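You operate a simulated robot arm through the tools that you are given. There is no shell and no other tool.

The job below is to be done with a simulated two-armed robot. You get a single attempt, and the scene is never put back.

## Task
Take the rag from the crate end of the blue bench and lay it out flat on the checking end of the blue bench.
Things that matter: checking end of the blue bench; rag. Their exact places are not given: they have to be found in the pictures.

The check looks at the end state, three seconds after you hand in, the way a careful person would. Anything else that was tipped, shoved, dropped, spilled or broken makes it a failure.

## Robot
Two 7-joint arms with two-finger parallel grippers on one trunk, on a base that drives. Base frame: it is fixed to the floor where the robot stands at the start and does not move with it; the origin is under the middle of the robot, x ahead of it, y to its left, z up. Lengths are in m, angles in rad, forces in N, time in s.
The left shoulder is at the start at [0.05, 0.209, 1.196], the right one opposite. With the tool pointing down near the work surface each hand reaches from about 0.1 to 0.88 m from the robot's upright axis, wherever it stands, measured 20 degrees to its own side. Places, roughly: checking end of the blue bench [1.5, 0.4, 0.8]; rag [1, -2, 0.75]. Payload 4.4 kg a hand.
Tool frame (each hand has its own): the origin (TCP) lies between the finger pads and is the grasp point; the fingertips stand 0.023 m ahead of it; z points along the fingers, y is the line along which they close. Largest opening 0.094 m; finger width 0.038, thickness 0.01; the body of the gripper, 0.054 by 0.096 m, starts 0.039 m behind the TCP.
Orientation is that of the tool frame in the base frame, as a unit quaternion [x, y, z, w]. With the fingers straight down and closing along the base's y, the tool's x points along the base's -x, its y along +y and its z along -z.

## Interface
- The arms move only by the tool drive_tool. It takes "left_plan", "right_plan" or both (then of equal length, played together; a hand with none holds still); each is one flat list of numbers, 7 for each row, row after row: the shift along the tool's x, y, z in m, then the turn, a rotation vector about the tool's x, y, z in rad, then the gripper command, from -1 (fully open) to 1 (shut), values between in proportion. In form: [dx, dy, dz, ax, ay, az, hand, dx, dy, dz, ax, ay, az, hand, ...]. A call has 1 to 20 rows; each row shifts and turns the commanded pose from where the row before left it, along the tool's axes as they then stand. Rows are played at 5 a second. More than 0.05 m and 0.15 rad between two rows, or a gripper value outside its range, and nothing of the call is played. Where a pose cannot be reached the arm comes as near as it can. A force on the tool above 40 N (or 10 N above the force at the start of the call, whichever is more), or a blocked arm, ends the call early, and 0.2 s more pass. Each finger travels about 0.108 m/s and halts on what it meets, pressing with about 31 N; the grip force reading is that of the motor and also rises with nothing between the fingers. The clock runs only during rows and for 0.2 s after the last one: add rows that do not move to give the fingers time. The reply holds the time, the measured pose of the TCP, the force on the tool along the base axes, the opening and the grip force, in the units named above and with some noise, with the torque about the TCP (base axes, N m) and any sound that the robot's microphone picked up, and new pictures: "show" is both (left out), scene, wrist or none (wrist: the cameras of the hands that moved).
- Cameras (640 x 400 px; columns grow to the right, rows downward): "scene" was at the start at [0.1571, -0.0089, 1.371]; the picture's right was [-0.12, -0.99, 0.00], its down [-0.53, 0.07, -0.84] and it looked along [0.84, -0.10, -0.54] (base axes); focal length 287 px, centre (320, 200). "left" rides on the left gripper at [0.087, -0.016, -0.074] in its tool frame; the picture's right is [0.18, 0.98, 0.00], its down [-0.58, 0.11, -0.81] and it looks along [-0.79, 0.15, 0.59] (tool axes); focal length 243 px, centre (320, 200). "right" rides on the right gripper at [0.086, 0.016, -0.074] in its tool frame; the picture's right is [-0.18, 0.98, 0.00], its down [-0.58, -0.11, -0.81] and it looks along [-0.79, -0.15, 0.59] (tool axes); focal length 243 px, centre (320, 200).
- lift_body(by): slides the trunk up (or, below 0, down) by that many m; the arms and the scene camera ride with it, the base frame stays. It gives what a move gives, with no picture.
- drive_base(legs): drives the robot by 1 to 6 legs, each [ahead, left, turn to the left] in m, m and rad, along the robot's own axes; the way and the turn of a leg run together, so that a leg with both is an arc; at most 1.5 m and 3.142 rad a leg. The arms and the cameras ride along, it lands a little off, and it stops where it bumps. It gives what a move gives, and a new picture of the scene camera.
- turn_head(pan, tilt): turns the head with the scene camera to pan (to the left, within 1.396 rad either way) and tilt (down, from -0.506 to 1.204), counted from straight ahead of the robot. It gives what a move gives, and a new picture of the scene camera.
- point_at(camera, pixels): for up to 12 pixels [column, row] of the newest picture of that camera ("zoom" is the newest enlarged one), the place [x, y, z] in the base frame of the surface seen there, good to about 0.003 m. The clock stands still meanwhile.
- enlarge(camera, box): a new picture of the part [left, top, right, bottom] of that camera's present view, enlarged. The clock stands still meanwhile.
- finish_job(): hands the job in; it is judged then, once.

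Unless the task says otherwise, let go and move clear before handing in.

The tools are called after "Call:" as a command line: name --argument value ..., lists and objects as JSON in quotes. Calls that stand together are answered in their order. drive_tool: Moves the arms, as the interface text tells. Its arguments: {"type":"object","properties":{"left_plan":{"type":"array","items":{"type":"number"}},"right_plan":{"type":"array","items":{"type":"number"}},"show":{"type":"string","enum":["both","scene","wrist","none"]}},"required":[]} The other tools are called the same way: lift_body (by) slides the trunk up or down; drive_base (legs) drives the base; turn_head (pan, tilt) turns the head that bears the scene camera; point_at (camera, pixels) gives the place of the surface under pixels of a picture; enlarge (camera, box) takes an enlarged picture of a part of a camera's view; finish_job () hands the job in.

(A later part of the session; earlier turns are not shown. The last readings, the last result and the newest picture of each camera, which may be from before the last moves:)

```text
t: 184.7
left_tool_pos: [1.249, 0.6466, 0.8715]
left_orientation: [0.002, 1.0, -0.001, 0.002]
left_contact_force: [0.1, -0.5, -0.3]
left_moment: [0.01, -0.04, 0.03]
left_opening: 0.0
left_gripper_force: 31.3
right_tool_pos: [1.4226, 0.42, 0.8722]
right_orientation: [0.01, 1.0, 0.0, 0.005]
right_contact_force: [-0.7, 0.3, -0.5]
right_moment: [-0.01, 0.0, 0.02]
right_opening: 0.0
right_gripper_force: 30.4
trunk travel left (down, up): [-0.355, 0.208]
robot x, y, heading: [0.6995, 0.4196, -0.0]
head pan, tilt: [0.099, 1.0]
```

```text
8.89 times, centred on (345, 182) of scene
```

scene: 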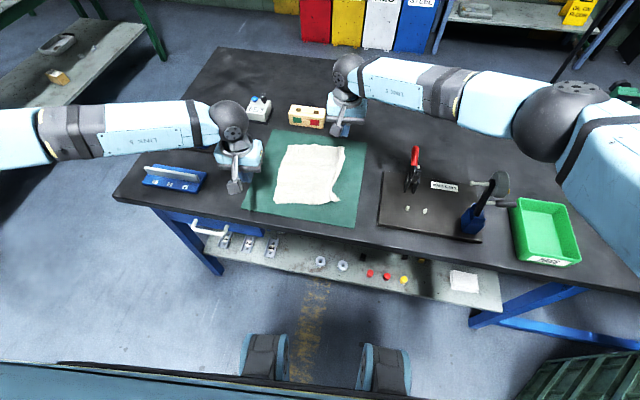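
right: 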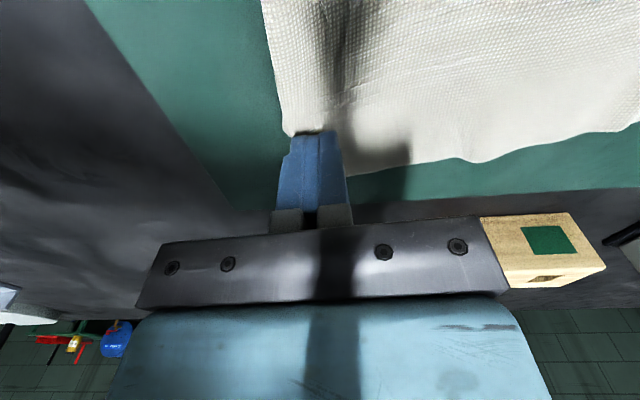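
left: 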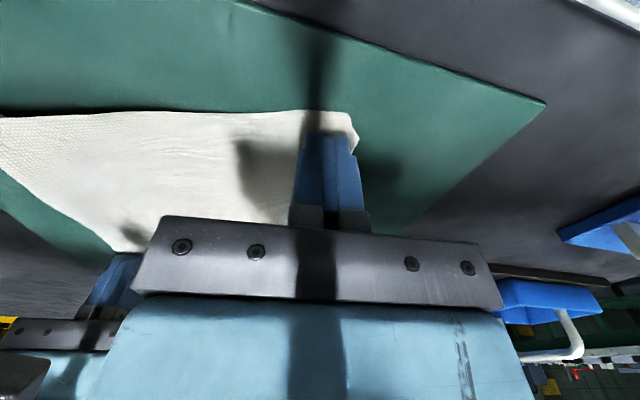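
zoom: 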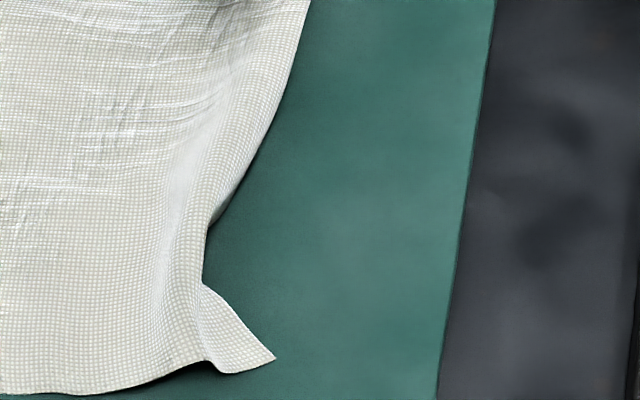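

The right edge is curled slightly inward between the corners, with the near-right tip at (1.253,0.422). I'll do the other diagonal: left hand anchors near the far-left corner, right hand on the near-right tip, first positioning them above.

Call:
drive_tool --left_plan '[-0.0408, -0.01865, 0, 0, 0, 0, 1, -0.0408, -0.01865, 0, 0, 0, 0, 1, -0.0408, -0.01865, 0, 0, 0, 0, 1, -0.0408, -0.01865, 0, 0, 0, 0, 1, 0, 0, 0.025, 0, 0, 0, 1, 0, 0, 0.025, 0, 0, 0, 1, 0, 0, 0.012, 0, 0, 0, 1, 0, 0, 0, 0, 0, 0, 1]' --right_plan '[0.04, 0.003, 0, 0, 0, 0, 1, 0.04, 0.003, 0, 0, 0, 0, 1, 0.04, 0.003, 0, 0, 0, 0, 1, 0.04, 0.003, 0, 0, 0, 0, 1, 0, 0, 0.025, 0, 0, 0, 1, 0, 0, 0.02, 0, 0, 0, 1, 0, 0, 0, 0, 0, 0, 1, 0, 0, 0, 0, 0, 0, 1]' --show "both"

```text
t: 186.5
left_tool_pos: [1.4113, 0.5719, 0.8083]
left_orientation: [0.001, 1.0, 0.0, 0.001]
left_contact_force: [0.0, -0.3, -0.2]
left_moment: [-0.03, -0.07, 0.03]
left_opening: 0.0
left_gripper_force: 31.4
right_tool_pos: [1.2639, 0.4356, 0.8252]
right_orientation: [0.01, 1.0, 0.0, 0.004]
right_contact_force: [0.2, -0.2, 1.0]
right_moment: [0.02, -0.02, 0.01]
right_opening: 0.0
right_gripper_force: 30.3
trunk travel left (down, up): [-0.355, 0.208]
robot x, y, heading: [0.7043, 0.4219, 0.004]
head pan, tilt: [0.099, 1.0]
```

scene: 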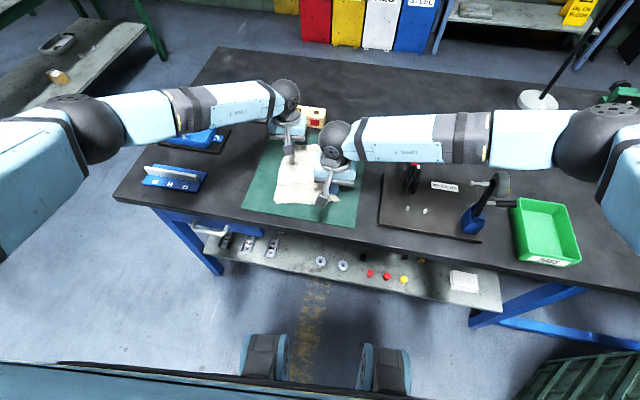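
right: 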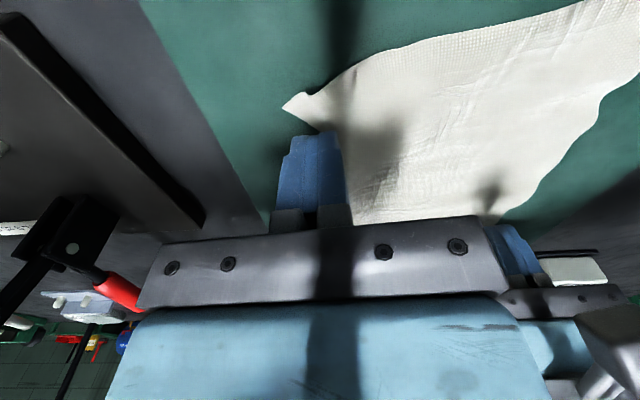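
left: 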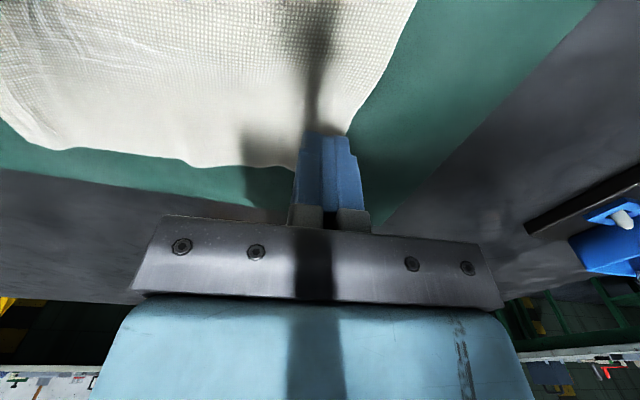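

The near-right tip shows at (290,105) just outside the fingertips; I'll shift 8 mm in −y, then press both hands down.

Call:
drive_tool --left_plan '[0, 0, 0.006, 0, 0, 0, 1, 0, 0, 0.003, 0, 0, 0, 1, 0, 0, 0.002, 0, 0, 0, 1, 0, 0, 0.001, 0, 0, 0, 1, 0, 0, 0, 0, 0, 0, 1]' --right_plan '[0.004, -0.008, 0.01, 0, 0, 0, 1, 0, 0, 0.01, 0, 0, 0, 1, 0, 0, 0.006, 0, 0, 0, 1, 0, 0, 0.0025, 0, 0, 0, 1, 0, 0, 0, 0, 0, 0, 1]' --show "wrist"

```text
t: 187.7
left_tool_pos: [1.4108, 0.5718, 0.7994]
left_orientation: [0.001, 1.0, 0.0, 0.003]
left_contact_force: [1.0, 0.2, 0.1]
left_moment: [-0.01, 0.0, 0.01]
left_opening: 0.0002
left_gripper_force: 31.1
right_tool_pos: [1.2605, 0.4274, 0.7983]
right_orientation: [0.01, 1.0, 0.001, 0.006]
right_contact_force: [0.6, -2.4, 17.4]
right_moment: [0.05, 0.15, 0.03]
right_opening: 0.0
right_gripper_force: 31.3
trunk travel left (down, up): [-0.355, 0.208]
robot x, y, heading: [0.701, 0.4201, 0.005]
head pan, tilt: [0.099, 1.0]
```

right: 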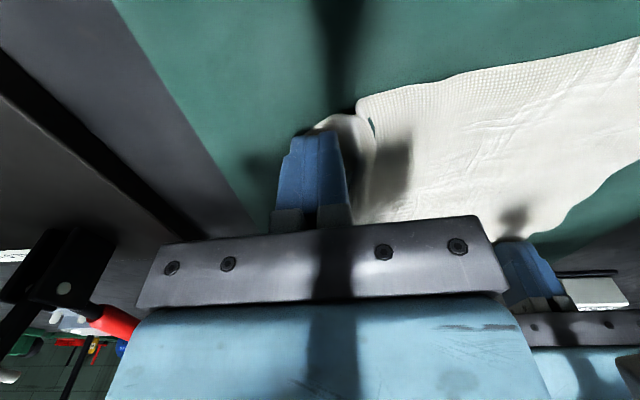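
left: 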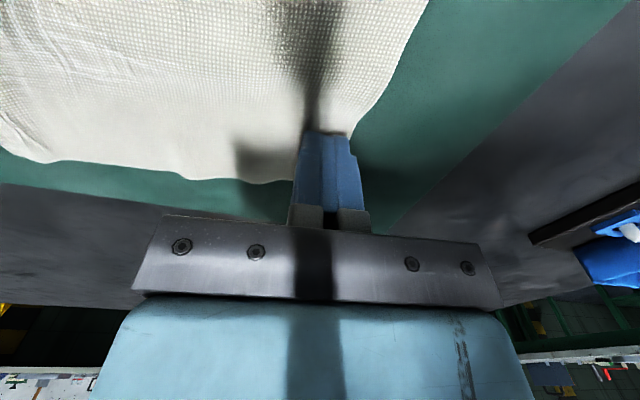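

Right presses the tip with 17 N; left needs a bit more pressure. I'll press left and then pull the near-right corner outward.

Call:
drive_tool --left_plan '[0, 0, 0.002, 0, 0, 0, 1, 0, 0, 0.001, 0, 0, 0, 1, -0.001, 0.0015, 0, 0, 0, 0, 1, -0.001, 0.0015, 0, 0, 0, 0, 1, -0.001, 0.0015, 0, 0, 0, 0, 1, -0.001, 0.0015, 0, 0, 0, 0, 1, -0.001, 0.0015, 0, 0, 0, 0, 1, 0, 0, 0, 0, 0, 0, 1]' --right_plan '[0, 0, 0, 0, 0, 0, 1, 0, 0, 0, 0, 0, 0, 1, 0.004, -0.003, 0, 0, 0, 0, 1, 0.004, -0.003, 0, 0, 0, 0, 1, 0.004, -0.003, 0, 0, 0, 0, 1, 0.004, -0.003, 0, 0, 0, 0, 1, 0.004, -0.003, 0, 0, 0, 0, 1, 0, 0, 0, 0, 0, 0, 1]' --show "both"

Call:
enlarge --camera "scene" --box '[250, 120, 370, 240]'

```text
t: 189.5
left_tool_pos: [1.4149, 0.5782, 0.7978]
left_orientation: [0.003, 1.0, -0.001, 0.004]
left_contact_force: [-5.8, -15.2, 26.7]
left_moment: [-0.31, 0.42, 0.18]
left_opening: 0.0
left_gripper_force: 30.9
right_tool_pos: [1.2375, 0.4119, 0.7986]
right_orientation: [0.01, 1.0, 0.001, 0.006]
right_contact_force: [4.4, 3.2, 7.3]
right_moment: [0.11, -0.02, 0.0]
right_opening: 0.0
right_gripper_force: 31.0
trunk travel left (down, up): [-0.355, 0.208]
robot x, y, heading: [0.7041, 0.4212, 0.004]
head pan, tilt: [0.099, 1.0]
```

scene: 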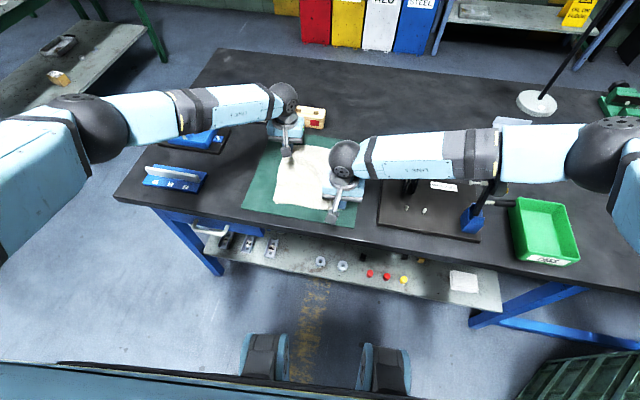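
right: 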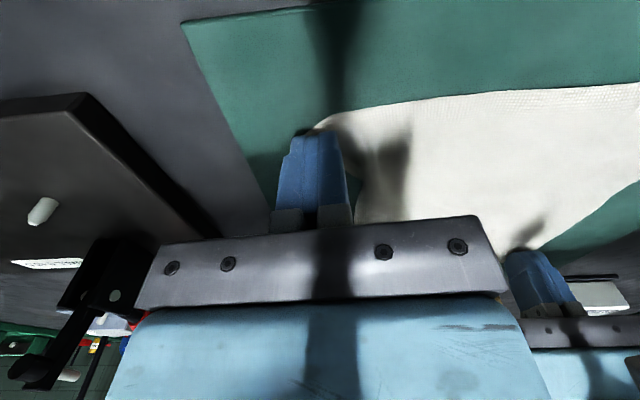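
left: 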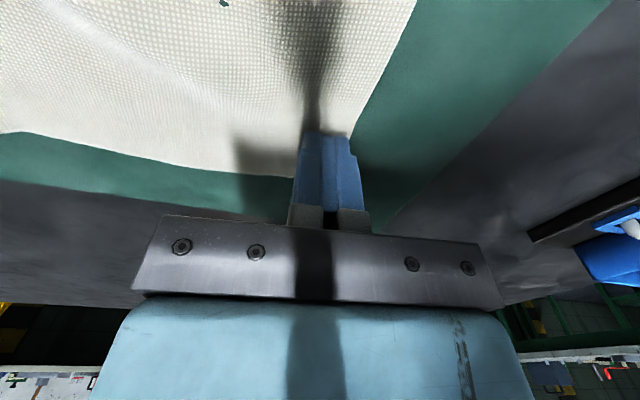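

```text
3.33 times, centred on (310, 180) of scene
```

zoom: 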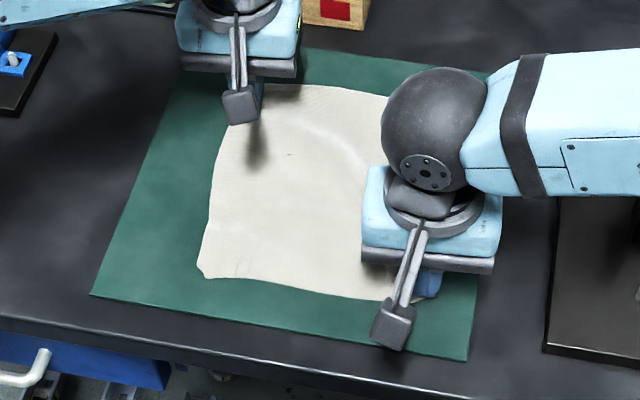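

The rag is now stretched nicely. Before lifting, I'll verify the right forearm's clearance above the gauge.

Call:
point_at --camera "scene" --pixels '[[500, 150], [500, 180], [470, 180], [540, 183], [590, 185], [480, 195], [490, 185]]'

Call:
enlarge --camera "scene" --box '[380, 110, 560, 260]'

```text
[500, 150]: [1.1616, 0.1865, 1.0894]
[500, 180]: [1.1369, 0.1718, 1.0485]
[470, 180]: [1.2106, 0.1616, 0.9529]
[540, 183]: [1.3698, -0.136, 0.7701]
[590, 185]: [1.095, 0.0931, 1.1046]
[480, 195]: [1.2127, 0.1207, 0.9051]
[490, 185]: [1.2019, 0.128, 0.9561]
```

```text
2.67 times, centred on (470, 185) of scene
```

zoom: 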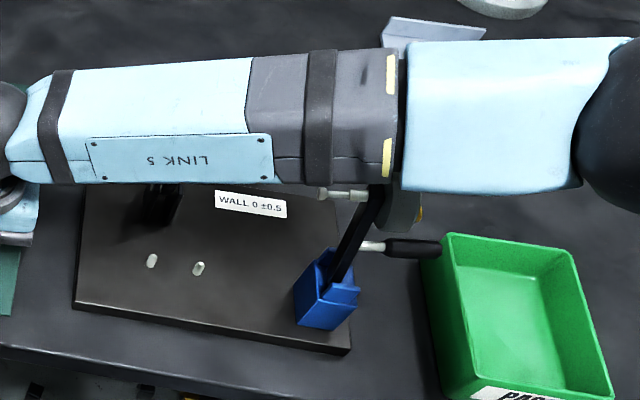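

The forearm is only a few centimetres above and beside the dial (no contact), so I'll raise the whole trunk straight up, lifting both hands and forearms together.

Call:
lift_body --by 0.12

Call:
enlarge --camera "scene" --box '[240, 110, 520, 290]'

```text
t: 191.0
left_tool_pos: [1.417, 0.5797, 0.9131]
left_orientation: [0.001, 1.0, 0.0, 0.002]
left_contact_force: [-0.2, 0.1, -0.7]
left_moment: [-0.03, -0.02, 0.01]
left_opening: 0.0
left_gripper_force: 31.0
right_tool_pos: [1.2396, 0.4126, 0.9156]
right_orientation: [0.01, 1.0, 0.0, 0.004]
right_contact_force: [-0.8, -1.2, -0.7]
right_moment: [-0.03, 0.02, 0.0]
right_opening: 0.0
right_gripper_force: 31.3
trunk travel left (down, up): [-0.475, 0.088]
robot x, y, heading: [0.7045, 0.4188, 0.001]
head pan, tilt: [0.099, 1.0]
```

```text
2.22 times, centred on (380, 200) of scene
```

zoom: 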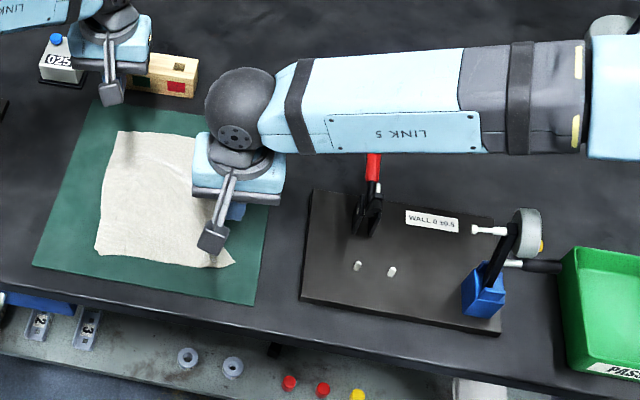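

The gauge stands exactly as before and the rag looks flat. I'll withdraw both hands up and back to inspect the result.

Call:
drive_tool --left_plan '[0.03, 0.02, -0.02, 0, 0, 0, 1, 0.04, 0.025, -0.01, 0, 0, 0, 1, 0.04, 0.025, -0.01, 0, 0, 0, 1, 0.04, 0.025, -0.01, 0, 0, 0, 1, 0.04, 0.025, -0.01, 0, 0, 0, 1, 0.04, 0.02, 0, 0, 0, 0, 1]' --right_plan '[0.03, 0, -0.03, 0, 0, 0, 1, 0.035, 0, -0.03, 0, 0, 0, 1, 0.035, 0, -0.03, 0, 0, 0, 1, 0.035, -0.015, -0.02, 0, 0, 0, 1, 0.035, -0.025, -0.01, 0, 0, 0, 1, 0.03, -0.03, 0, 0, 0, 0, 1]' --show "scene"

Call:
enlarge --camera "scene" --box '[255, 140, 385, 250]'

```text
t: 192.4
left_tool_pos: [1.1848, 0.7212, 0.9743]
left_orientation: [0.002, 1.0, 0.0, 0.003]
left_contact_force: [0.4, 0.1, 0.0]
left_moment: [-0.03, 0.0, 0.01]
left_opening: 0.0
left_gripper_force: 31.1
right_tool_pos: [1.0352, 0.3453, 1.0348]
right_orientation: [0.009, 1.0, 0.001, 0.006]
right_contact_force: [-0.9, 0.7, 0.1]
right_moment: [-0.04, -0.06, 0.0]
right_opening: 0.0
right_gripper_force: 30.8
trunk travel left (down, up): [-0.475, 0.088]
robot x, y, heading: [0.7015, 0.4213, -0.001]
head pan, tilt: [0.099, 1.0]
```

scene: 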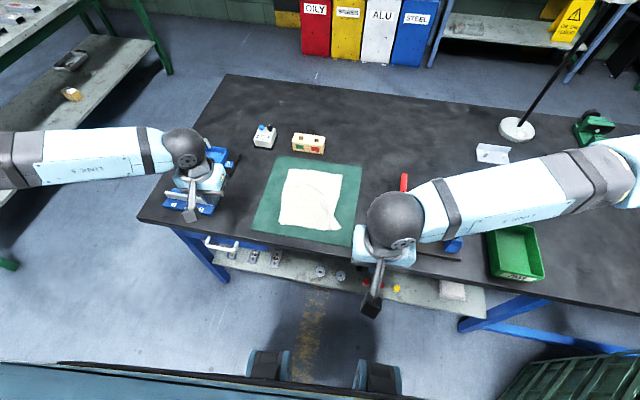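

```text
3.64 times, centred on (320, 195) of scene
```

zoom: 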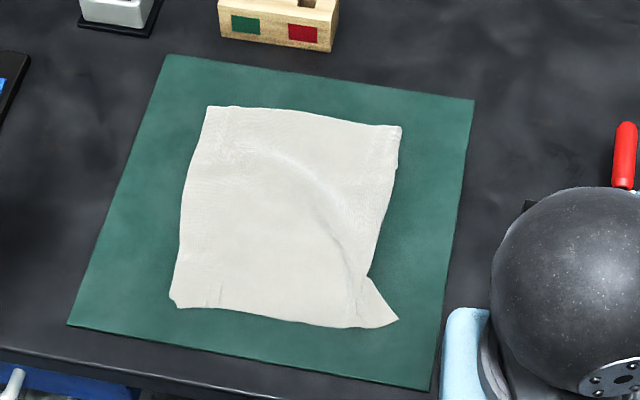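

The rag is nearly a full flat square; a slight notch remains on the right edge at (370,280) and a faint ridge. I'll measure heights.

Call:
point_at --camera "zoom" --pixels '[[208, 110], [398, 128], [394, 318], [174, 302], [370, 278], [385, 220], [360, 262], [330, 205], [350, 290], [355, 322], [215, 295], [270, 230]]'

Call:
enlarge --camera "scene" --box '[315, 185, 370, 235]'

```text
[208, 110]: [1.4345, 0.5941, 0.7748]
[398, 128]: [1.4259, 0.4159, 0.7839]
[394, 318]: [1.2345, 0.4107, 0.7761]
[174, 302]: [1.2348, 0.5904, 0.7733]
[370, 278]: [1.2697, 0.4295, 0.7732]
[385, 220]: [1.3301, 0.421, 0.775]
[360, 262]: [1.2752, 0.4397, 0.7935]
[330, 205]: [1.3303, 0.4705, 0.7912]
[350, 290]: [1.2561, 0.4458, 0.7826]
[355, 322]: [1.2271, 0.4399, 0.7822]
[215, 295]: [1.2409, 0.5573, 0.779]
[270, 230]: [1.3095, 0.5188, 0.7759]
```

```text
8.00 times, centred on (342, 210) of scene
```

zoom: 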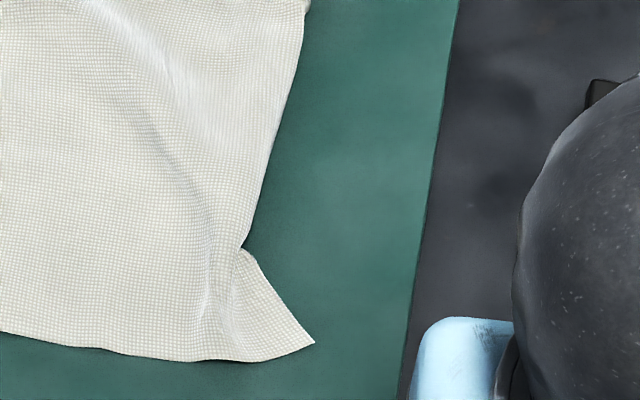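

Corners are (1.435,0.594), (1.426,0.416), (1.235,0.411), (1.235,0.590) – about 0.178 m wide, so ~1.5 cm of slack remains across. I'll keep the trunk high (forearm clear of the gauge) and stretch the near corners apart sideways.

Call:
drive_tool --left_plan '[-0.0096, -0.0204, 0.0206, 0, 0, 0, 1, -0.0096, -0.0204, 0.0206, 0, 0, 0, 1, -0.0096, -0.0204, 0.0206, 0, 0, 0, 1, -0.0096, -0.0204, 0.0206, 0, 0, 0, 1, -0.0096, -0.0204, 0.0206, 0, 0, 0, 1, -0.0096, -0.0204, 0.0206, 0, 0, 0, 1, -0.0096, -0.0204, 0.0206, 0, 0, 0, 1, 0, 0, 0.012, 0, 0, 0, 1, 0, 0, 0.01, 0, 0, 0, 1, 0, 0, 0, 0, 0, 0, 1]' --right_plan '[-0.031, 0.0113, 0.0293, 0, 0, 0, 1, -0.031, 0.0113, 0.0293, 0, 0, 0, 1, -0.031, 0.0113, 0.0293, 0, 0, 0, 1, -0.031, 0.0113, 0.0293, 0, 0, 0, 1, -0.031, 0.0113, 0.0293, 0, 0, 0, 1, -0.031, 0.0113, 0.0293, 0, 0, 0, 1, -0.031, 0.0113, 0.0293, 0, 0, 0, 1, 0, 0, 0.012, 0, 0, 0, 1, 0, 0, 0.01, 0, 0, 0, 1, 0, 0, 0, 0, 0, 0, 1]' --show "both"

```text
t: 194.6
left_tool_pos: [1.2545, 0.577, 0.8082]
left_orientation: [0.002, 1.0, 0.0, 0.002]
left_contact_force: [0.2, 1.4, 0.5]
left_moment: [0.01, -0.02, -0.02]
left_opening: 0.0001
left_gripper_force: 31.2
right_tool_pos: [1.258, 0.4208, 0.8106]
right_orientation: [0.01, 1.0, 0.0, 0.004]
right_contact_force: [-0.6, 0.1, 0.0]
right_moment: [0.01, 0.03, 0.03]
right_opening: 0.0
right_gripper_force: 30.6
trunk travel left (down, up): [-0.475, 0.088]
robot x, y, heading: [0.7008, 0.4186, -0.002]
head pan, tilt: [0.099, 1.0]
```

scene: 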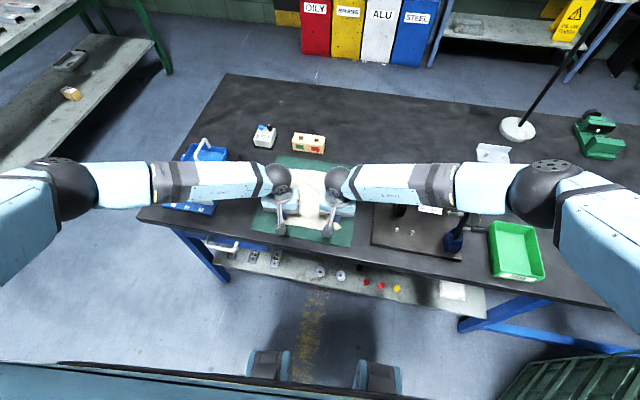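
right: 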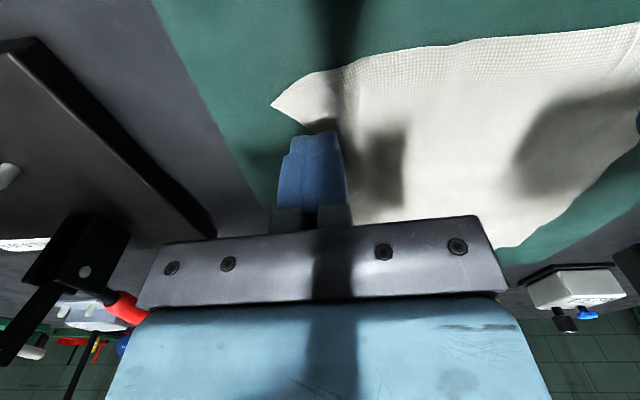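
left: 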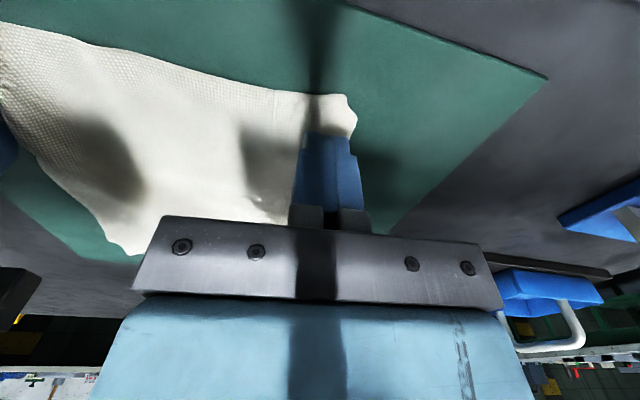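

Both fingertips are above the near corners. I'll press down and pull them apart sideways (and slightly toward me).

Call:
drive_tool --left_plan '[0, 0, 0.007, 0, 0, 0, 1, 0, 0, 0.003, 0, 0, 0, 1, 0, 0, 0.002, 0, 0, 0, 1, 0.0005, 0.0015, 0, 0, 0, 0, 1, 0.0005, 0.0015, 0, 0, 0, 0, 1, 0.0005, 0.0015, 0, 0, 0, 0, 1, 0.0005, 0.0015, 0, 0, 0, 0, 1, 0, 0, 0, 0, 0, 0, 1]' --right_plan '[0.004, 0.002, 0.009, 0, 0, 0, 1, 0, 0, 0.003, 0, 0, 0, 1, 0, 0, 0.002, 0, 0, 0, 1, 0.0015, -0.003, 0, 0, 0, 0, 1, 0.0015, -0.003, 0, 0, 0, 0, 1, 0.0015, -0.003, 0, 0, 0, 0, 1, 0.0015, -0.003, 0, 0, 0, 0, 1, 0, 0, 0, 0, 0, 0, 1]' --show "wrist"

```text
t: 196.4
left_tool_pos: [1.2509, 0.5831, 0.7974]
left_orientation: [0.002, 1.0, -0.001, 0.003]
left_contact_force: [6.2, -12.6, 22.1]
left_moment: [-0.3, 0.17, 0.19]
left_opening: 0.0
left_gripper_force: 30.7
right_tool_pos: [1.2465, 0.4125, 0.798]
right_orientation: [0.009, 1.0, 0.0, 0.008]
right_contact_force: [8.9, 16.6, 28.8]
right_moment: [0.33, 0.22, -0.21]
right_opening: 0.0
right_gripper_force: 30.6
trunk travel left (down, up): [-0.475, 0.088]
robot x, y, heading: [0.6997, 0.4192, 0.002]
head pan, tilt: [0.099, 1.0]
```

right: 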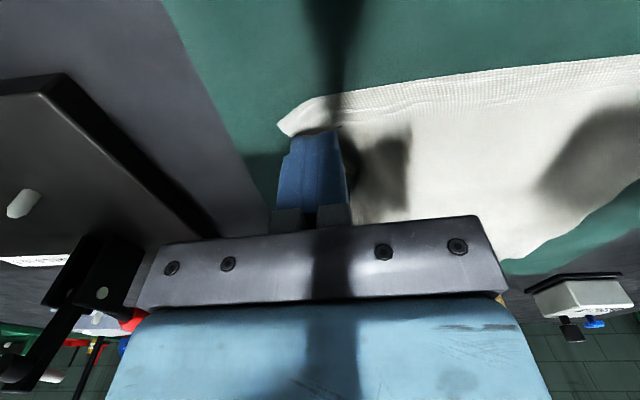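
left: 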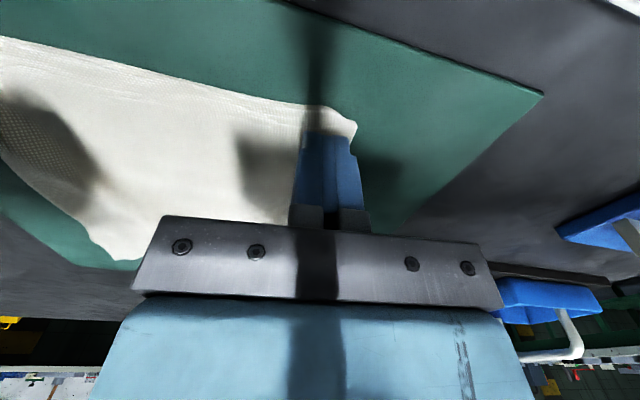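

The near edge is taut now (about 13–17 N sideways). I'll lift both hands and check the rag again.

Call:
drive_tool --left_plan '[0, 0, -0.005, 0, 0, 0, 1, 0, 0, -0.02, 0, 0, 0, 1, 0, 0.01, -0.03, 0, 0, 0, 1, 0, 0.03, -0.03, 0, 0, 0, 1, 0, 0.03, -0.03, 0, 0, 0, 1, 0, 0.03, 0, 0, 0, 0, 1]' --right_plan '[0, 0, -0.005, 0, 0, 0, 1, 0, 0, -0.02, 0, 0, 0, 1, 0, 0, -0.03, 0, 0, 0, 1, 0.03, 0, -0.035, 0, 0, 0, 1, 0.03, 0, -0.035, 0, 0, 0, 1, 0.035, -0.02, -0.02, 0, 0, 0, 1]' --show "scene"

Call:
enlarge --camera "scene" --box '[255, 140, 385, 250]'

```text
t: 197.8
left_tool_pos: [1.2498, 0.6836, 0.9126]
left_orientation: [0.002, 1.0, 0.001, 0.001]
left_contact_force: [0.1, 0.0, 0.2]
left_moment: [0.0, 0.01, 0.0]
left_opening: 0.0003
left_gripper_force: 30.4
right_tool_pos: [1.1505, 0.3917, 0.9399]
right_orientation: [0.01, 1.0, 0.0, 0.004]
right_contact_force: [-0.5, 0.2, 1.0]
right_moment: [-0.01, 0.0, -0.03]
right_opening: 0.0001
right_gripper_force: 30.9
trunk travel left (down, up): [-0.475, 0.088]
robot x, y, heading: [0.7009, 0.4213, -0.001]
head pan, tilt: [0.099, 1.0]
```

scene: 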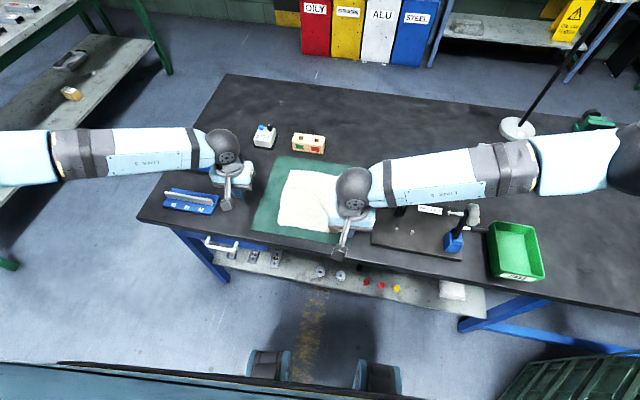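

```text
3.64 times, centred on (320, 195) of scene
```

zoom: 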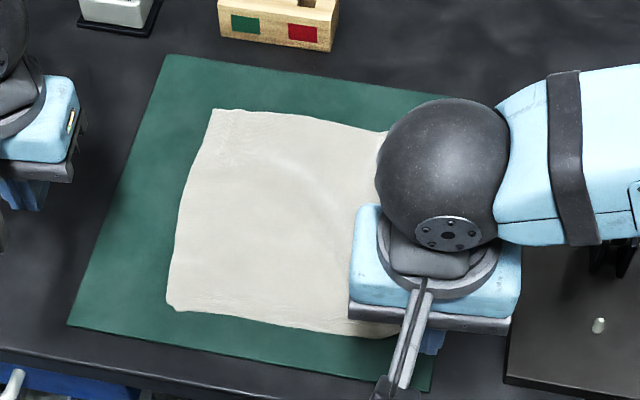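

The visible part is flat. I'll pull the right hand back once more for an unobstructed look.

Call:
drive_tool --right_plan '[0.035, 0, -0.03, 0, 0, 0, 1, 0.04, -0.01, -0.025, 0, 0, 0, 1, 0.04, -0.025, -0.01, 0, 0, 0, 1, 0, -0.03, 0, 0, 0, 0, 1, 0, -0.03, 0, 0, 0, 0, 1]' --show "none"

Call:
enlarge --camera "scene" --box '[255, 140, 385, 250]'

```text
t: 199.0
left_tool_pos: [1.2495, 0.6841, 0.9124]
left_orientation: [0.001, 1.0, 0.001, 0.002]
left_contact_force: [0.1, 0.1, 0.1]
left_moment: [0.02, -0.02, 0.01]
left_opening: 0.0
left_gripper_force: 30.6
right_tool_pos: [1.0332, 0.3, 1.0036]
right_orientation: [0.01, 1.0, 0.0, 0.004]
right_contact_force: [-0.3, -0.7, 0.8]
right_moment: [0.02, 0.0, 0.01]
right_opening: 0.0
right_gripper_force: 31.3
trunk travel left (down, up): [-0.475, 0.088]
robot x, y, heading: [0.704, 0.424, -0.001]
head pan, tilt: [0.099, 1.0]
```

```text
3.64 times, centred on (320, 195) of scene
```

zoom: 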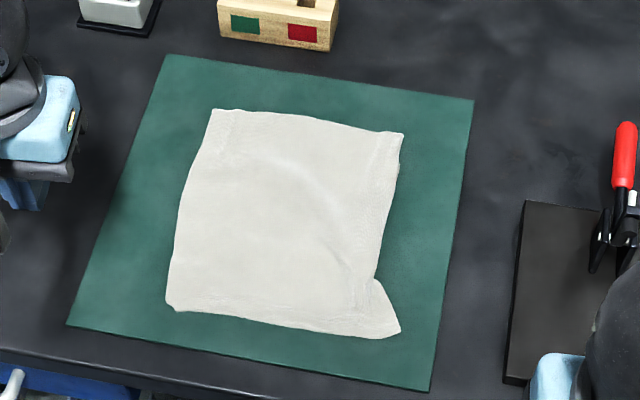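

Call:
point_at --camera "zoom" --pixels '[[213, 113], [400, 136], [396, 333], [170, 305], [376, 278], [392, 200], [365, 262], [330, 205], [350, 300], [260, 160], [240, 240], [300, 260]]'

Call:
enlarge --camera "scene" --box '[295, 165, 375, 240]'

```text
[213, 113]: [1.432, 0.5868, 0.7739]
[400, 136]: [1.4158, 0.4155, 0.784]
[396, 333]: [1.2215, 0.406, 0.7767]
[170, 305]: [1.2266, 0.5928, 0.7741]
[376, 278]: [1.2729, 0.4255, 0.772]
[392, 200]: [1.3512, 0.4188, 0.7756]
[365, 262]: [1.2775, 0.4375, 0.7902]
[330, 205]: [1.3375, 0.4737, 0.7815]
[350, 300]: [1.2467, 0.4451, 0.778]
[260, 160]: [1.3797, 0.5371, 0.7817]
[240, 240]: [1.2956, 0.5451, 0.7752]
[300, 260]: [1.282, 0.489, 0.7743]
```

```text
5.33 times, centred on (335, 202) of scene
```

zoom: 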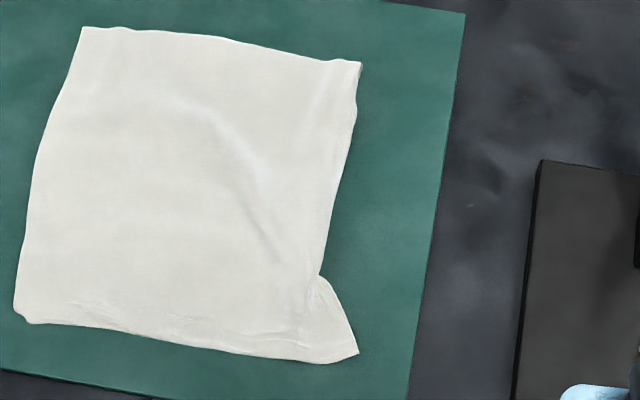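

Now only a slight tuck at the near-right edge (≈1.5 cm) and a faint ridge (<1 cm) remain. I'll do one stretch at the far corners too: lower the trunk 7 cm for reach and bring both fingertips over the far corners.

Call:
lift_body --by -0.07

Call:
drive_tool --left_plan '[-0.0183, -0.0121, 0, 0, 0, 0, 1, -0.0183, -0.0121, 0, 0, 0, 0, 1, -0.0183, -0.0121, 0, 0, 0, 0, 1, -0.0183, -0.0121, 0, 0, 0, 0, 1, -0.0183, -0.0121, 0, 0, 0, 0, 1, -0.0183, -0.0121, 0, 0, 0, 0, 1, -0.0183, -0.0121, 0, 0, 0, 0, 1, -0.0183, -0.0121, 0, 0, 0, 0, 1, -0.0183, -0.0121, 0.01, 0, 0, 0, 1, 0, 0, 0.02, 0, 0, 0, 1]' --right_plan '[-0.0411, 0.0144, 0.01, 0, 0, 0, 1, -0.0411, 0.0144, 0.01, 0, 0, 0, 1, -0.0411, 0.0144, 0.01, 0, 0, 0, 1, -0.0411, 0.0144, 0.01, 0, 0, 0, 1, -0.0411, 0.0144, 0.01, 0, 0, 0, 1, -0.0411, 0.0144, 0.01, 0, 0, 0, 1, -0.0411, 0.0144, 0.01, 0, 0, 0, 1, -0.0411, 0.0144, 0.01, 0, 0, 0, 1, -0.0411, 0.0144, 0.02, 0, 0, 0, 1, 0, 0, 0.02, 0, 0, 0, 1]' --show "both"

```text
t: 200.0
left_tool_pos: [1.2514, 0.683, 0.8418]
left_orientation: [0.001, 1.0, 0.0, 0.001]
left_contact_force: [-0.4, -0.2, -0.1]
left_moment: [0.01, 0.01, 0.03]
left_opening: 0.0
left_gripper_force: 30.6
right_tool_pos: [1.0335, 0.3014, 0.9331]
right_orientation: [0.01, 1.0, -0.001, 0.004]
right_contact_force: [-0.4, 0.2, -0.3]
right_moment: [0.03, -0.01, 0.01]
right_opening: 0.0
right_gripper_force: 31.3
trunk travel left (down, up): [-0.405, 0.158]
robot x, y, heading: [0.7026, 0.422, -0.004]
head pan, tilt: [0.099, 1.0]
```

```text
t: 202.2
left_tool_pos: [1.4149, 0.5731, 0.8139]
left_orientation: [0.001, 1.0, 0.0, 0.002]
left_contact_force: [1.4, 0.8, -1.3]
left_moment: [-0.01, 0.01, 0.0]
left_opening: 0.0
left_gripper_force: 30.9
right_tool_pos: [1.4074, 0.4229, 0.818]
right_orientation: [0.008, 1.0, 0.0, 0.005]
right_contact_force: [0.1, 0.6, -0.3]
right_moment: [-0.03, 0.0, -0.01]
right_opening: 0.0
right_gripper_force: 30.8
trunk travel left (down, up): [-0.405, 0.158]
robot x, y, heading: [0.7017, 0.4185, -0.004]
head pan, tilt: [0.099, 1.0]
```

scene: 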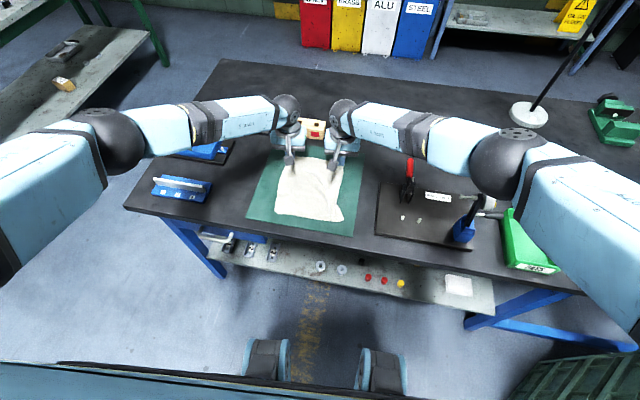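
right: 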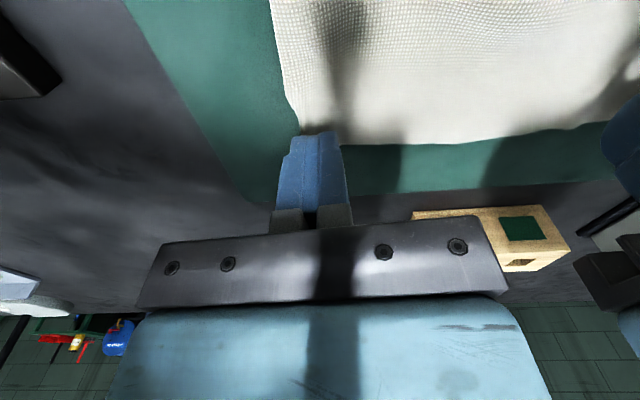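
left: 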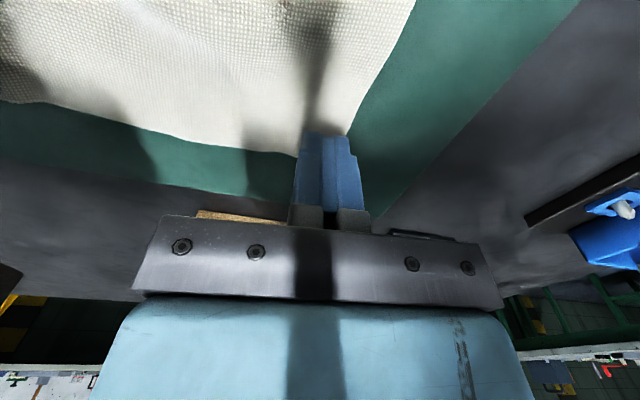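

Fingertips are above the far corners. I'll nudge the right one inward, press both down and pull apart sideways.

Call:
drive_tool --left_plan '[0, 0, 0.008, 0, 0, 0, 1, 0, 0, 0.005, 0, 0, 0, 1, 0, 0, 0.003, 0, 0, 0, 1, 0, 0, 0.002, 0, 0, 0, 1, -0.0007, 0.002, 0, 0, 0, 0, 1, -0.0007, 0.002, 0, 0, 0, 0, 1, -0.0007, 0.002, 0, 0, 0, 0, 1, -0.0007, 0.002, 0, 0, 0, 0, 1, 0, 0, 0, 0, 0, 0, 1]' --right_plan '[0.004, 0.006, 0.01, 0, 0, 0, 1, 0, 0, 0.006, 0, 0, 0, 1, 0, 0, 0.004, 0, 0, 0, 1, 0, 0, 0.002, 0, 0, 0, 1, -0.0015, -0.003, 0, 0, 0, 0, 1, -0.0015, -0.003, 0, 0, 0, 0, 1, -0.0015, -0.003, 0, 0, 0, 0, 1, -0.0015, -0.003, 0, 0, 0, 0, 1, 0, 0, 0, 0, 0, 0, 1]' --show "wrist"

```text
t: 204.2
left_tool_pos: [1.417, 0.5812, 0.798]
left_orientation: [0.002, 1.0, 0.0, 0.004]
left_contact_force: [-4.1, -16.8, 22.8]
left_moment: [-0.33, 0.35, 0.18]
left_opening: 0.0
left_gripper_force: 31.2
right_tool_pos: [1.4061, 0.4164, 0.7999]
right_orientation: [0.009, 1.0, 0.002, 0.006]
right_contact_force: [-2.2, 5.8, 9.6]
right_moment: [0.09, 0.15, -0.06]
right_opening: 0.0
right_gripper_force: 31.2
trunk travel left (down, up): [-0.405, 0.158]
robot x, y, heading: [0.7023, 0.4194, 0.003]
head pan, tilt: [0.099, 1.0]
```

right: 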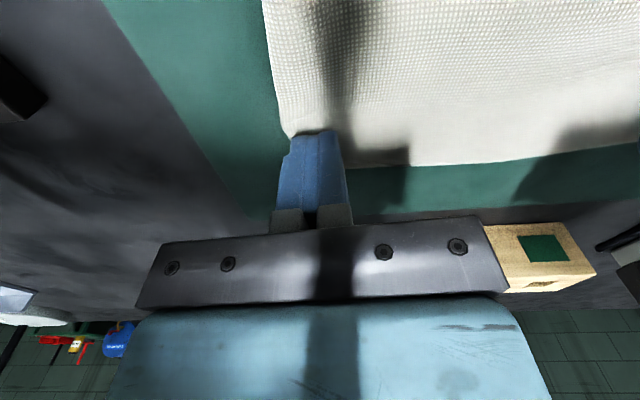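
left: 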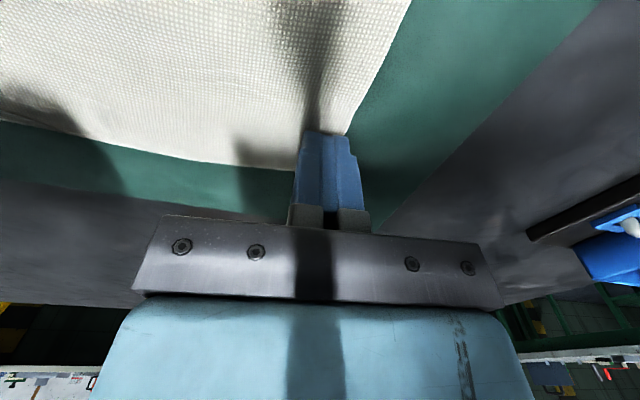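

The far edge is now straight. I'll raise the trunk straight up to lift off, then withdraw the hands.

Call:
lift_body --by 0.1

Call:
drive_tool --left_plan '[0.03, 0.02, -0.01, 0, 0, 0, 1, 0.04, 0.025, -0.01, 0, 0, 0, 1, 0.04, 0.025, -0.01, 0, 0, 0, 1, 0.04, 0.025, 0, 0, 0, 0, 1, 0.04, 0.025, 0, 0, 0, 0, 1, 0.04, 0.02, 0, 0, 0, 0, 1, 0, 0, 0, 0, 0, 0, 1, 0, 0, 0, 0, 0, 0, 1, 0, 0, 0, 0, 0, 0, 1]' --right_plan '[0.04, 0, -0.02, 0, 0, 0, 1, 0.04, 0, -0.02, 0, 0, 0, 1, 0.04, 0, -0.02, 0, 0, 0, 1, 0.045, 0, -0.01, 0, 0, 0, 1, 0.045, 0, -0.01, 0, 0, 0, 1, 0.045, 0, -0.01, 0, 0, 0, 1, 0.045, -0.01, -0.01, 0, 0, 0, 1, 0.04, -0.025, 0, 0, 0, 0, 1, 0.03, -0.03, 0, 0, 0, 0, 1]' --show "scene"

Call:
enlarge --camera "scene" --box '[255, 140, 385, 250]'

```text
t: 205.6
left_tool_pos: [1.4192, 0.5833, 0.8946]
left_orientation: [0.003, 1.0, 0.0, 0.001]
left_contact_force: [0.0, -0.4, 0.1]
left_moment: [-0.03, -0.03, -0.03]
left_opening: 0.0
left_gripper_force: 31.1
right_tool_pos: [1.4093, 0.4169, 0.8956]
right_orientation: [0.01, 1.0, 0.0, 0.005]
right_contact_force: [0.7, 0.4, 0.0]
right_moment: [0.01, -0.01, -0.01]
right_opening: 0.0
right_gripper_force: 30.6
trunk travel left (down, up): [-0.505, 0.058]
robot x, y, heading: [0.7002, 0.4227, -0.001]
head pan, tilt: [0.099, 1.0]
```

```text
t: 207.6
left_tool_pos: [1.1877, 0.7233, 0.9249]
left_orientation: [0.001, 1.0, 0.0, 0.002]
left_contact_force: [-0.3, -0.2, 0.6]
left_moment: [0.03, -0.02, 0.0]
left_opening: 0.0002
left_gripper_force: 31.1
right_tool_pos: [1.0369, 0.3605, 0.9921]
right_orientation: [0.009, 1.0, 0.0, 0.005]
right_contact_force: [0.4, -0.3, 0.0]
right_moment: [-0.01, -0.03, 0.01]
right_opening: 0.0
right_gripper_force: 31.0
trunk travel left (down, up): [-0.505, 0.058]
robot x, y, heading: [0.7023, 0.4226, -0.002]
head pan, tilt: [0.099, 1.0]
```

scene: 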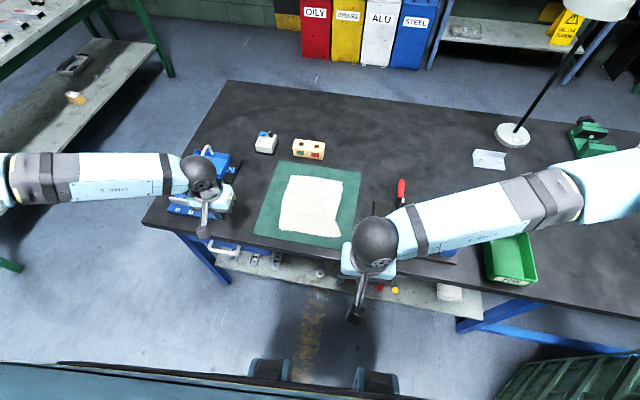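

```text
3.64 times, centred on (320, 195) of scene
```

zoom: 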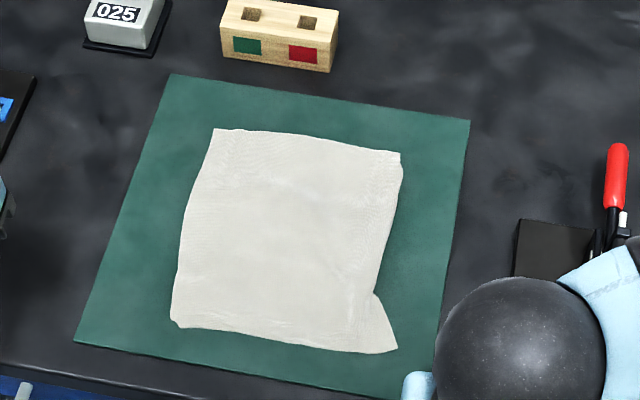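

Very flat now; only a small notch on the right edge at (375,293). I'll check the heights.

Call:
point_at --camera "zoom" --pixels '[[215, 132], [398, 156], [394, 348], [174, 320], [372, 292], [394, 220], [362, 278], [330, 225], [350, 310], [260, 190], [240, 260], [290, 330]]'

Call:
enlarge --camera "scene" --box '[330, 190, 375, 240]'

```text
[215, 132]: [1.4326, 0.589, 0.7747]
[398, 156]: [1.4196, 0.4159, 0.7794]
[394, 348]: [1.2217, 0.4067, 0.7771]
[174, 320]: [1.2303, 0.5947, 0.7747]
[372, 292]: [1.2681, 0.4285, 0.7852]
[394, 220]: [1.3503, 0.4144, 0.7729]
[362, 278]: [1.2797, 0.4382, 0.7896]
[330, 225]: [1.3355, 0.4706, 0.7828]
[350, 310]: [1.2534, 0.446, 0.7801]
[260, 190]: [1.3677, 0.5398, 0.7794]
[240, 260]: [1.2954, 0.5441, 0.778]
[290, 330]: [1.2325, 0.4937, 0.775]
```

```text
8.00 times, centred on (352, 215) of scene
```

zoom: 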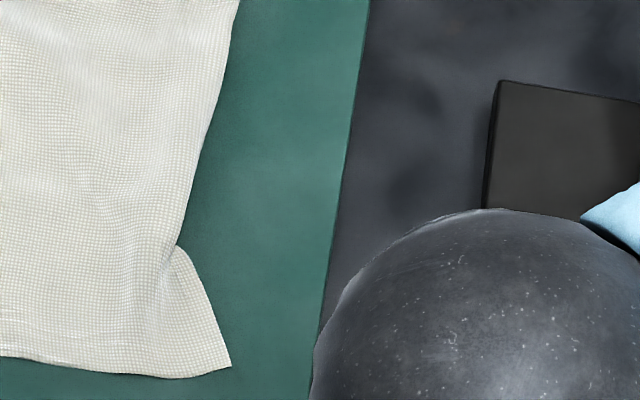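

Corners and edge lengths match the rag's true size (≈0.185×0.195 m); only a ~1 cm bump at the notch (1.28,0.438) remains. I'll do one last sideways stretch at that height of the rag, starting by positioning above both side edges.

Call:
drive_tool --left_plan '[-0.0143, -0.0216, 0.0136, 0, 0, 0, 1, -0.0143, -0.0216, 0.0136, 0, 0, 0, 1, -0.0143, -0.0216, 0.0136, 0, 0, 0, 1, -0.0143, -0.0216, 0.0136, 0, 0, 0, 1, -0.0143, -0.0216, 0.0136, 0, 0, 0, 1, -0.0143, -0.0216, 0.0136, 0, 0, 0, 1, -0.0143, -0.0216, 0.0136, 0, 0, 0, 1, 0, 0, 0.018, 0, 0, 0, 1, 0, 0, 0, 0, 0, 0, 1]' --right_plan '[-0.0359, 0.01136, 0.0231, 0, 0, 0, 1, -0.0359, 0.01136, 0.0231, 0, 0, 0, 1, -0.0359, 0.01136, 0.0231, 0, 0, 0, 1, -0.0359, 0.01136, 0.0231, 0, 0, 0, 1, -0.0359, 0.01136, 0.0231, 0, 0, 0, 1, -0.0359, 0.01136, 0.0231, 0, 0, 0, 1, -0.0359, 0.01136, 0.0231, 0, 0, 0, 1, 0, 0, 0.012, 0, 0, 0, 1, 0, 0, 0, 0, 0, 0, 1]' --show "both"

```text
t: 209.6
left_tool_pos: [1.2895, 0.5717, 0.8106]
left_orientation: [0.002, 1.0, 0.001, 0.002]
left_contact_force: [-0.1, -0.6, 0.3]
left_moment: [-0.01, 0.05, -0.02]
left_opening: 0.0001
left_gripper_force: 31.2
right_tool_pos: [1.2909, 0.4341, 0.8202]
right_orientation: [0.009, 1.0, 0.0, 0.004]
right_contact_force: [1.2, 0.5, -0.3]
right_moment: [-0.01, 0.02, 0.0]
right_opening: 0.0001
right_gripper_force: 30.5
trunk travel left (down, up): [-0.505, 0.058]
robot x, y, heading: [0.701, 0.4183, 0.003]
head pan, tilt: [0.099, 1.0]
```

scene: 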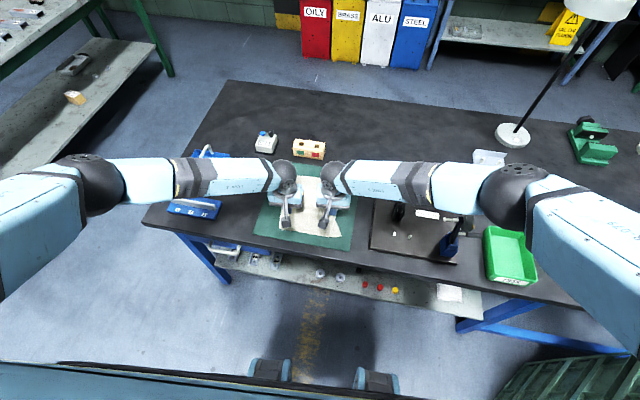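
right: 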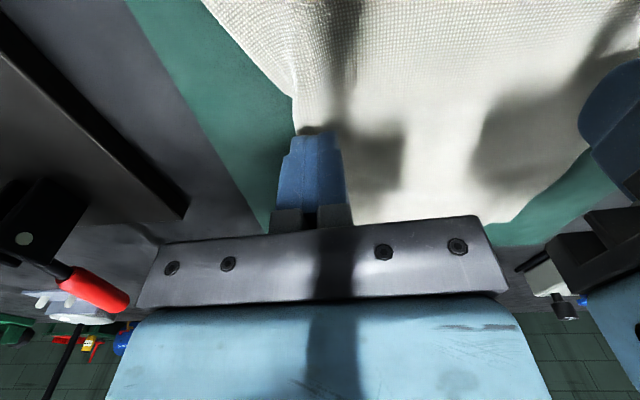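
left: 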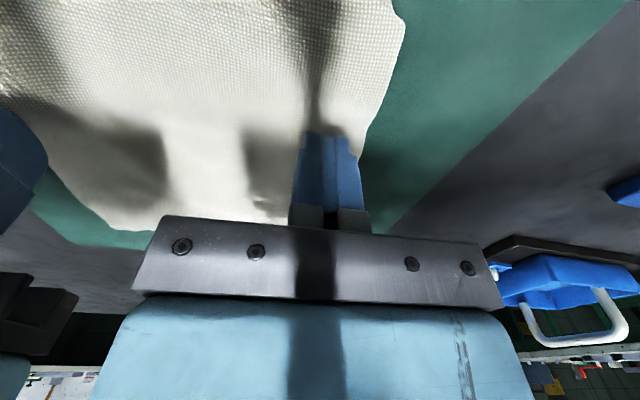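

The notch is visible at (293,95), just beside the right fingertips. I'll press down and pull the right edge outward.

Call:
drive_tool --left_plan '[0, 0, 0.007, 0, 0, 0, 1, 0, 0, 0.004, 0, 0, 0, 1, 0, 0, 0.003, 0, 0, 0, 1, 0, 0, 0.001, 0, 0, 0, 1, 0, 0.001, 0, 0, 0, 0, 1, 0, 0.001, 0, 0, 0, 0, 1, 0, 0.001, 0, 0, 0, 0, 1, 0, 0.001, 0, 0, 0, 0, 1, 0, 0, 0, 0, 0, 0, 1]' --right_plan '[0, 0.005, 0.012, 0, 0, 0, 1, 0, 0, 0.006, 0, 0, 0, 1, 0, 0, 0.004, 0, 0, 0, 1, 0, 0, 0.0015, 0, 0, 0, 1, 0, -0.0035, 0, 0, 0, 0, 1, 0, -0.0035, 0, 0, 0, 0, 1, 0, -0.0035, 0, 0, 0, 0, 1, 0, -0.0035, 0, 0, 0, 0, 1, 0, 0, 0, 0, 0, 0, 1]' --show "wrist"

```text
t: 211.6
left_tool_pos: [1.2877, 0.5739, 0.7984]
left_orientation: [0.003, 1.0, -0.001, 0.003]
left_contact_force: [3.4, -14.7, 19.8]
left_moment: [-0.35, 0.12, 0.18]
left_opening: 0.0
left_gripper_force: 30.9
right_tool_pos: [1.2892, 0.4255, 0.7991]
right_orientation: [0.01, 1.0, 0.001, 0.004]
right_contact_force: [0.8, 8.0, 10.1]
right_moment: [0.16, 0.12, -0.12]
right_opening: 0.0001
right_gripper_force: 30.5
trunk travel left (down, up): [-0.505, 0.058]
robot x, y, heading: [0.7057, 0.4188, 0.004]
head pan, tilt: [0.099, 1.0]
```

right: 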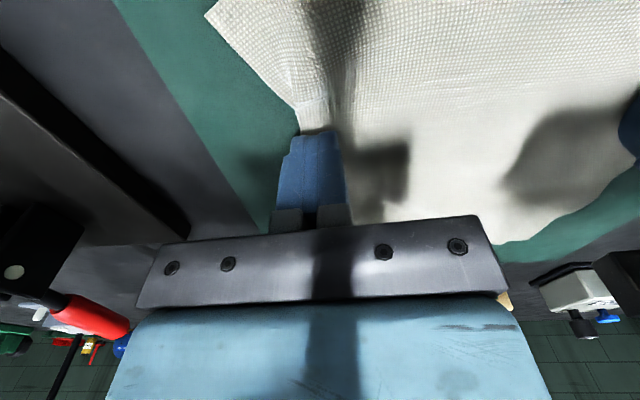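
left: 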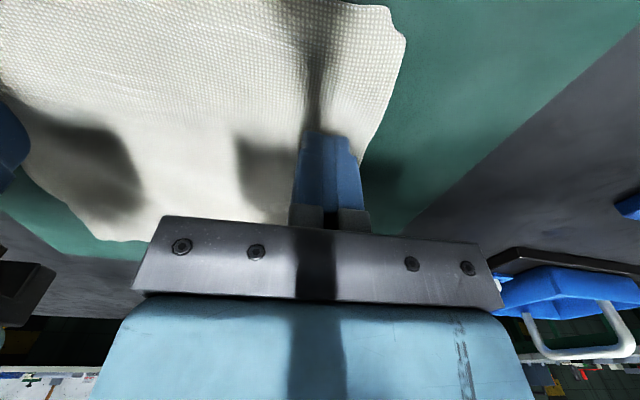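

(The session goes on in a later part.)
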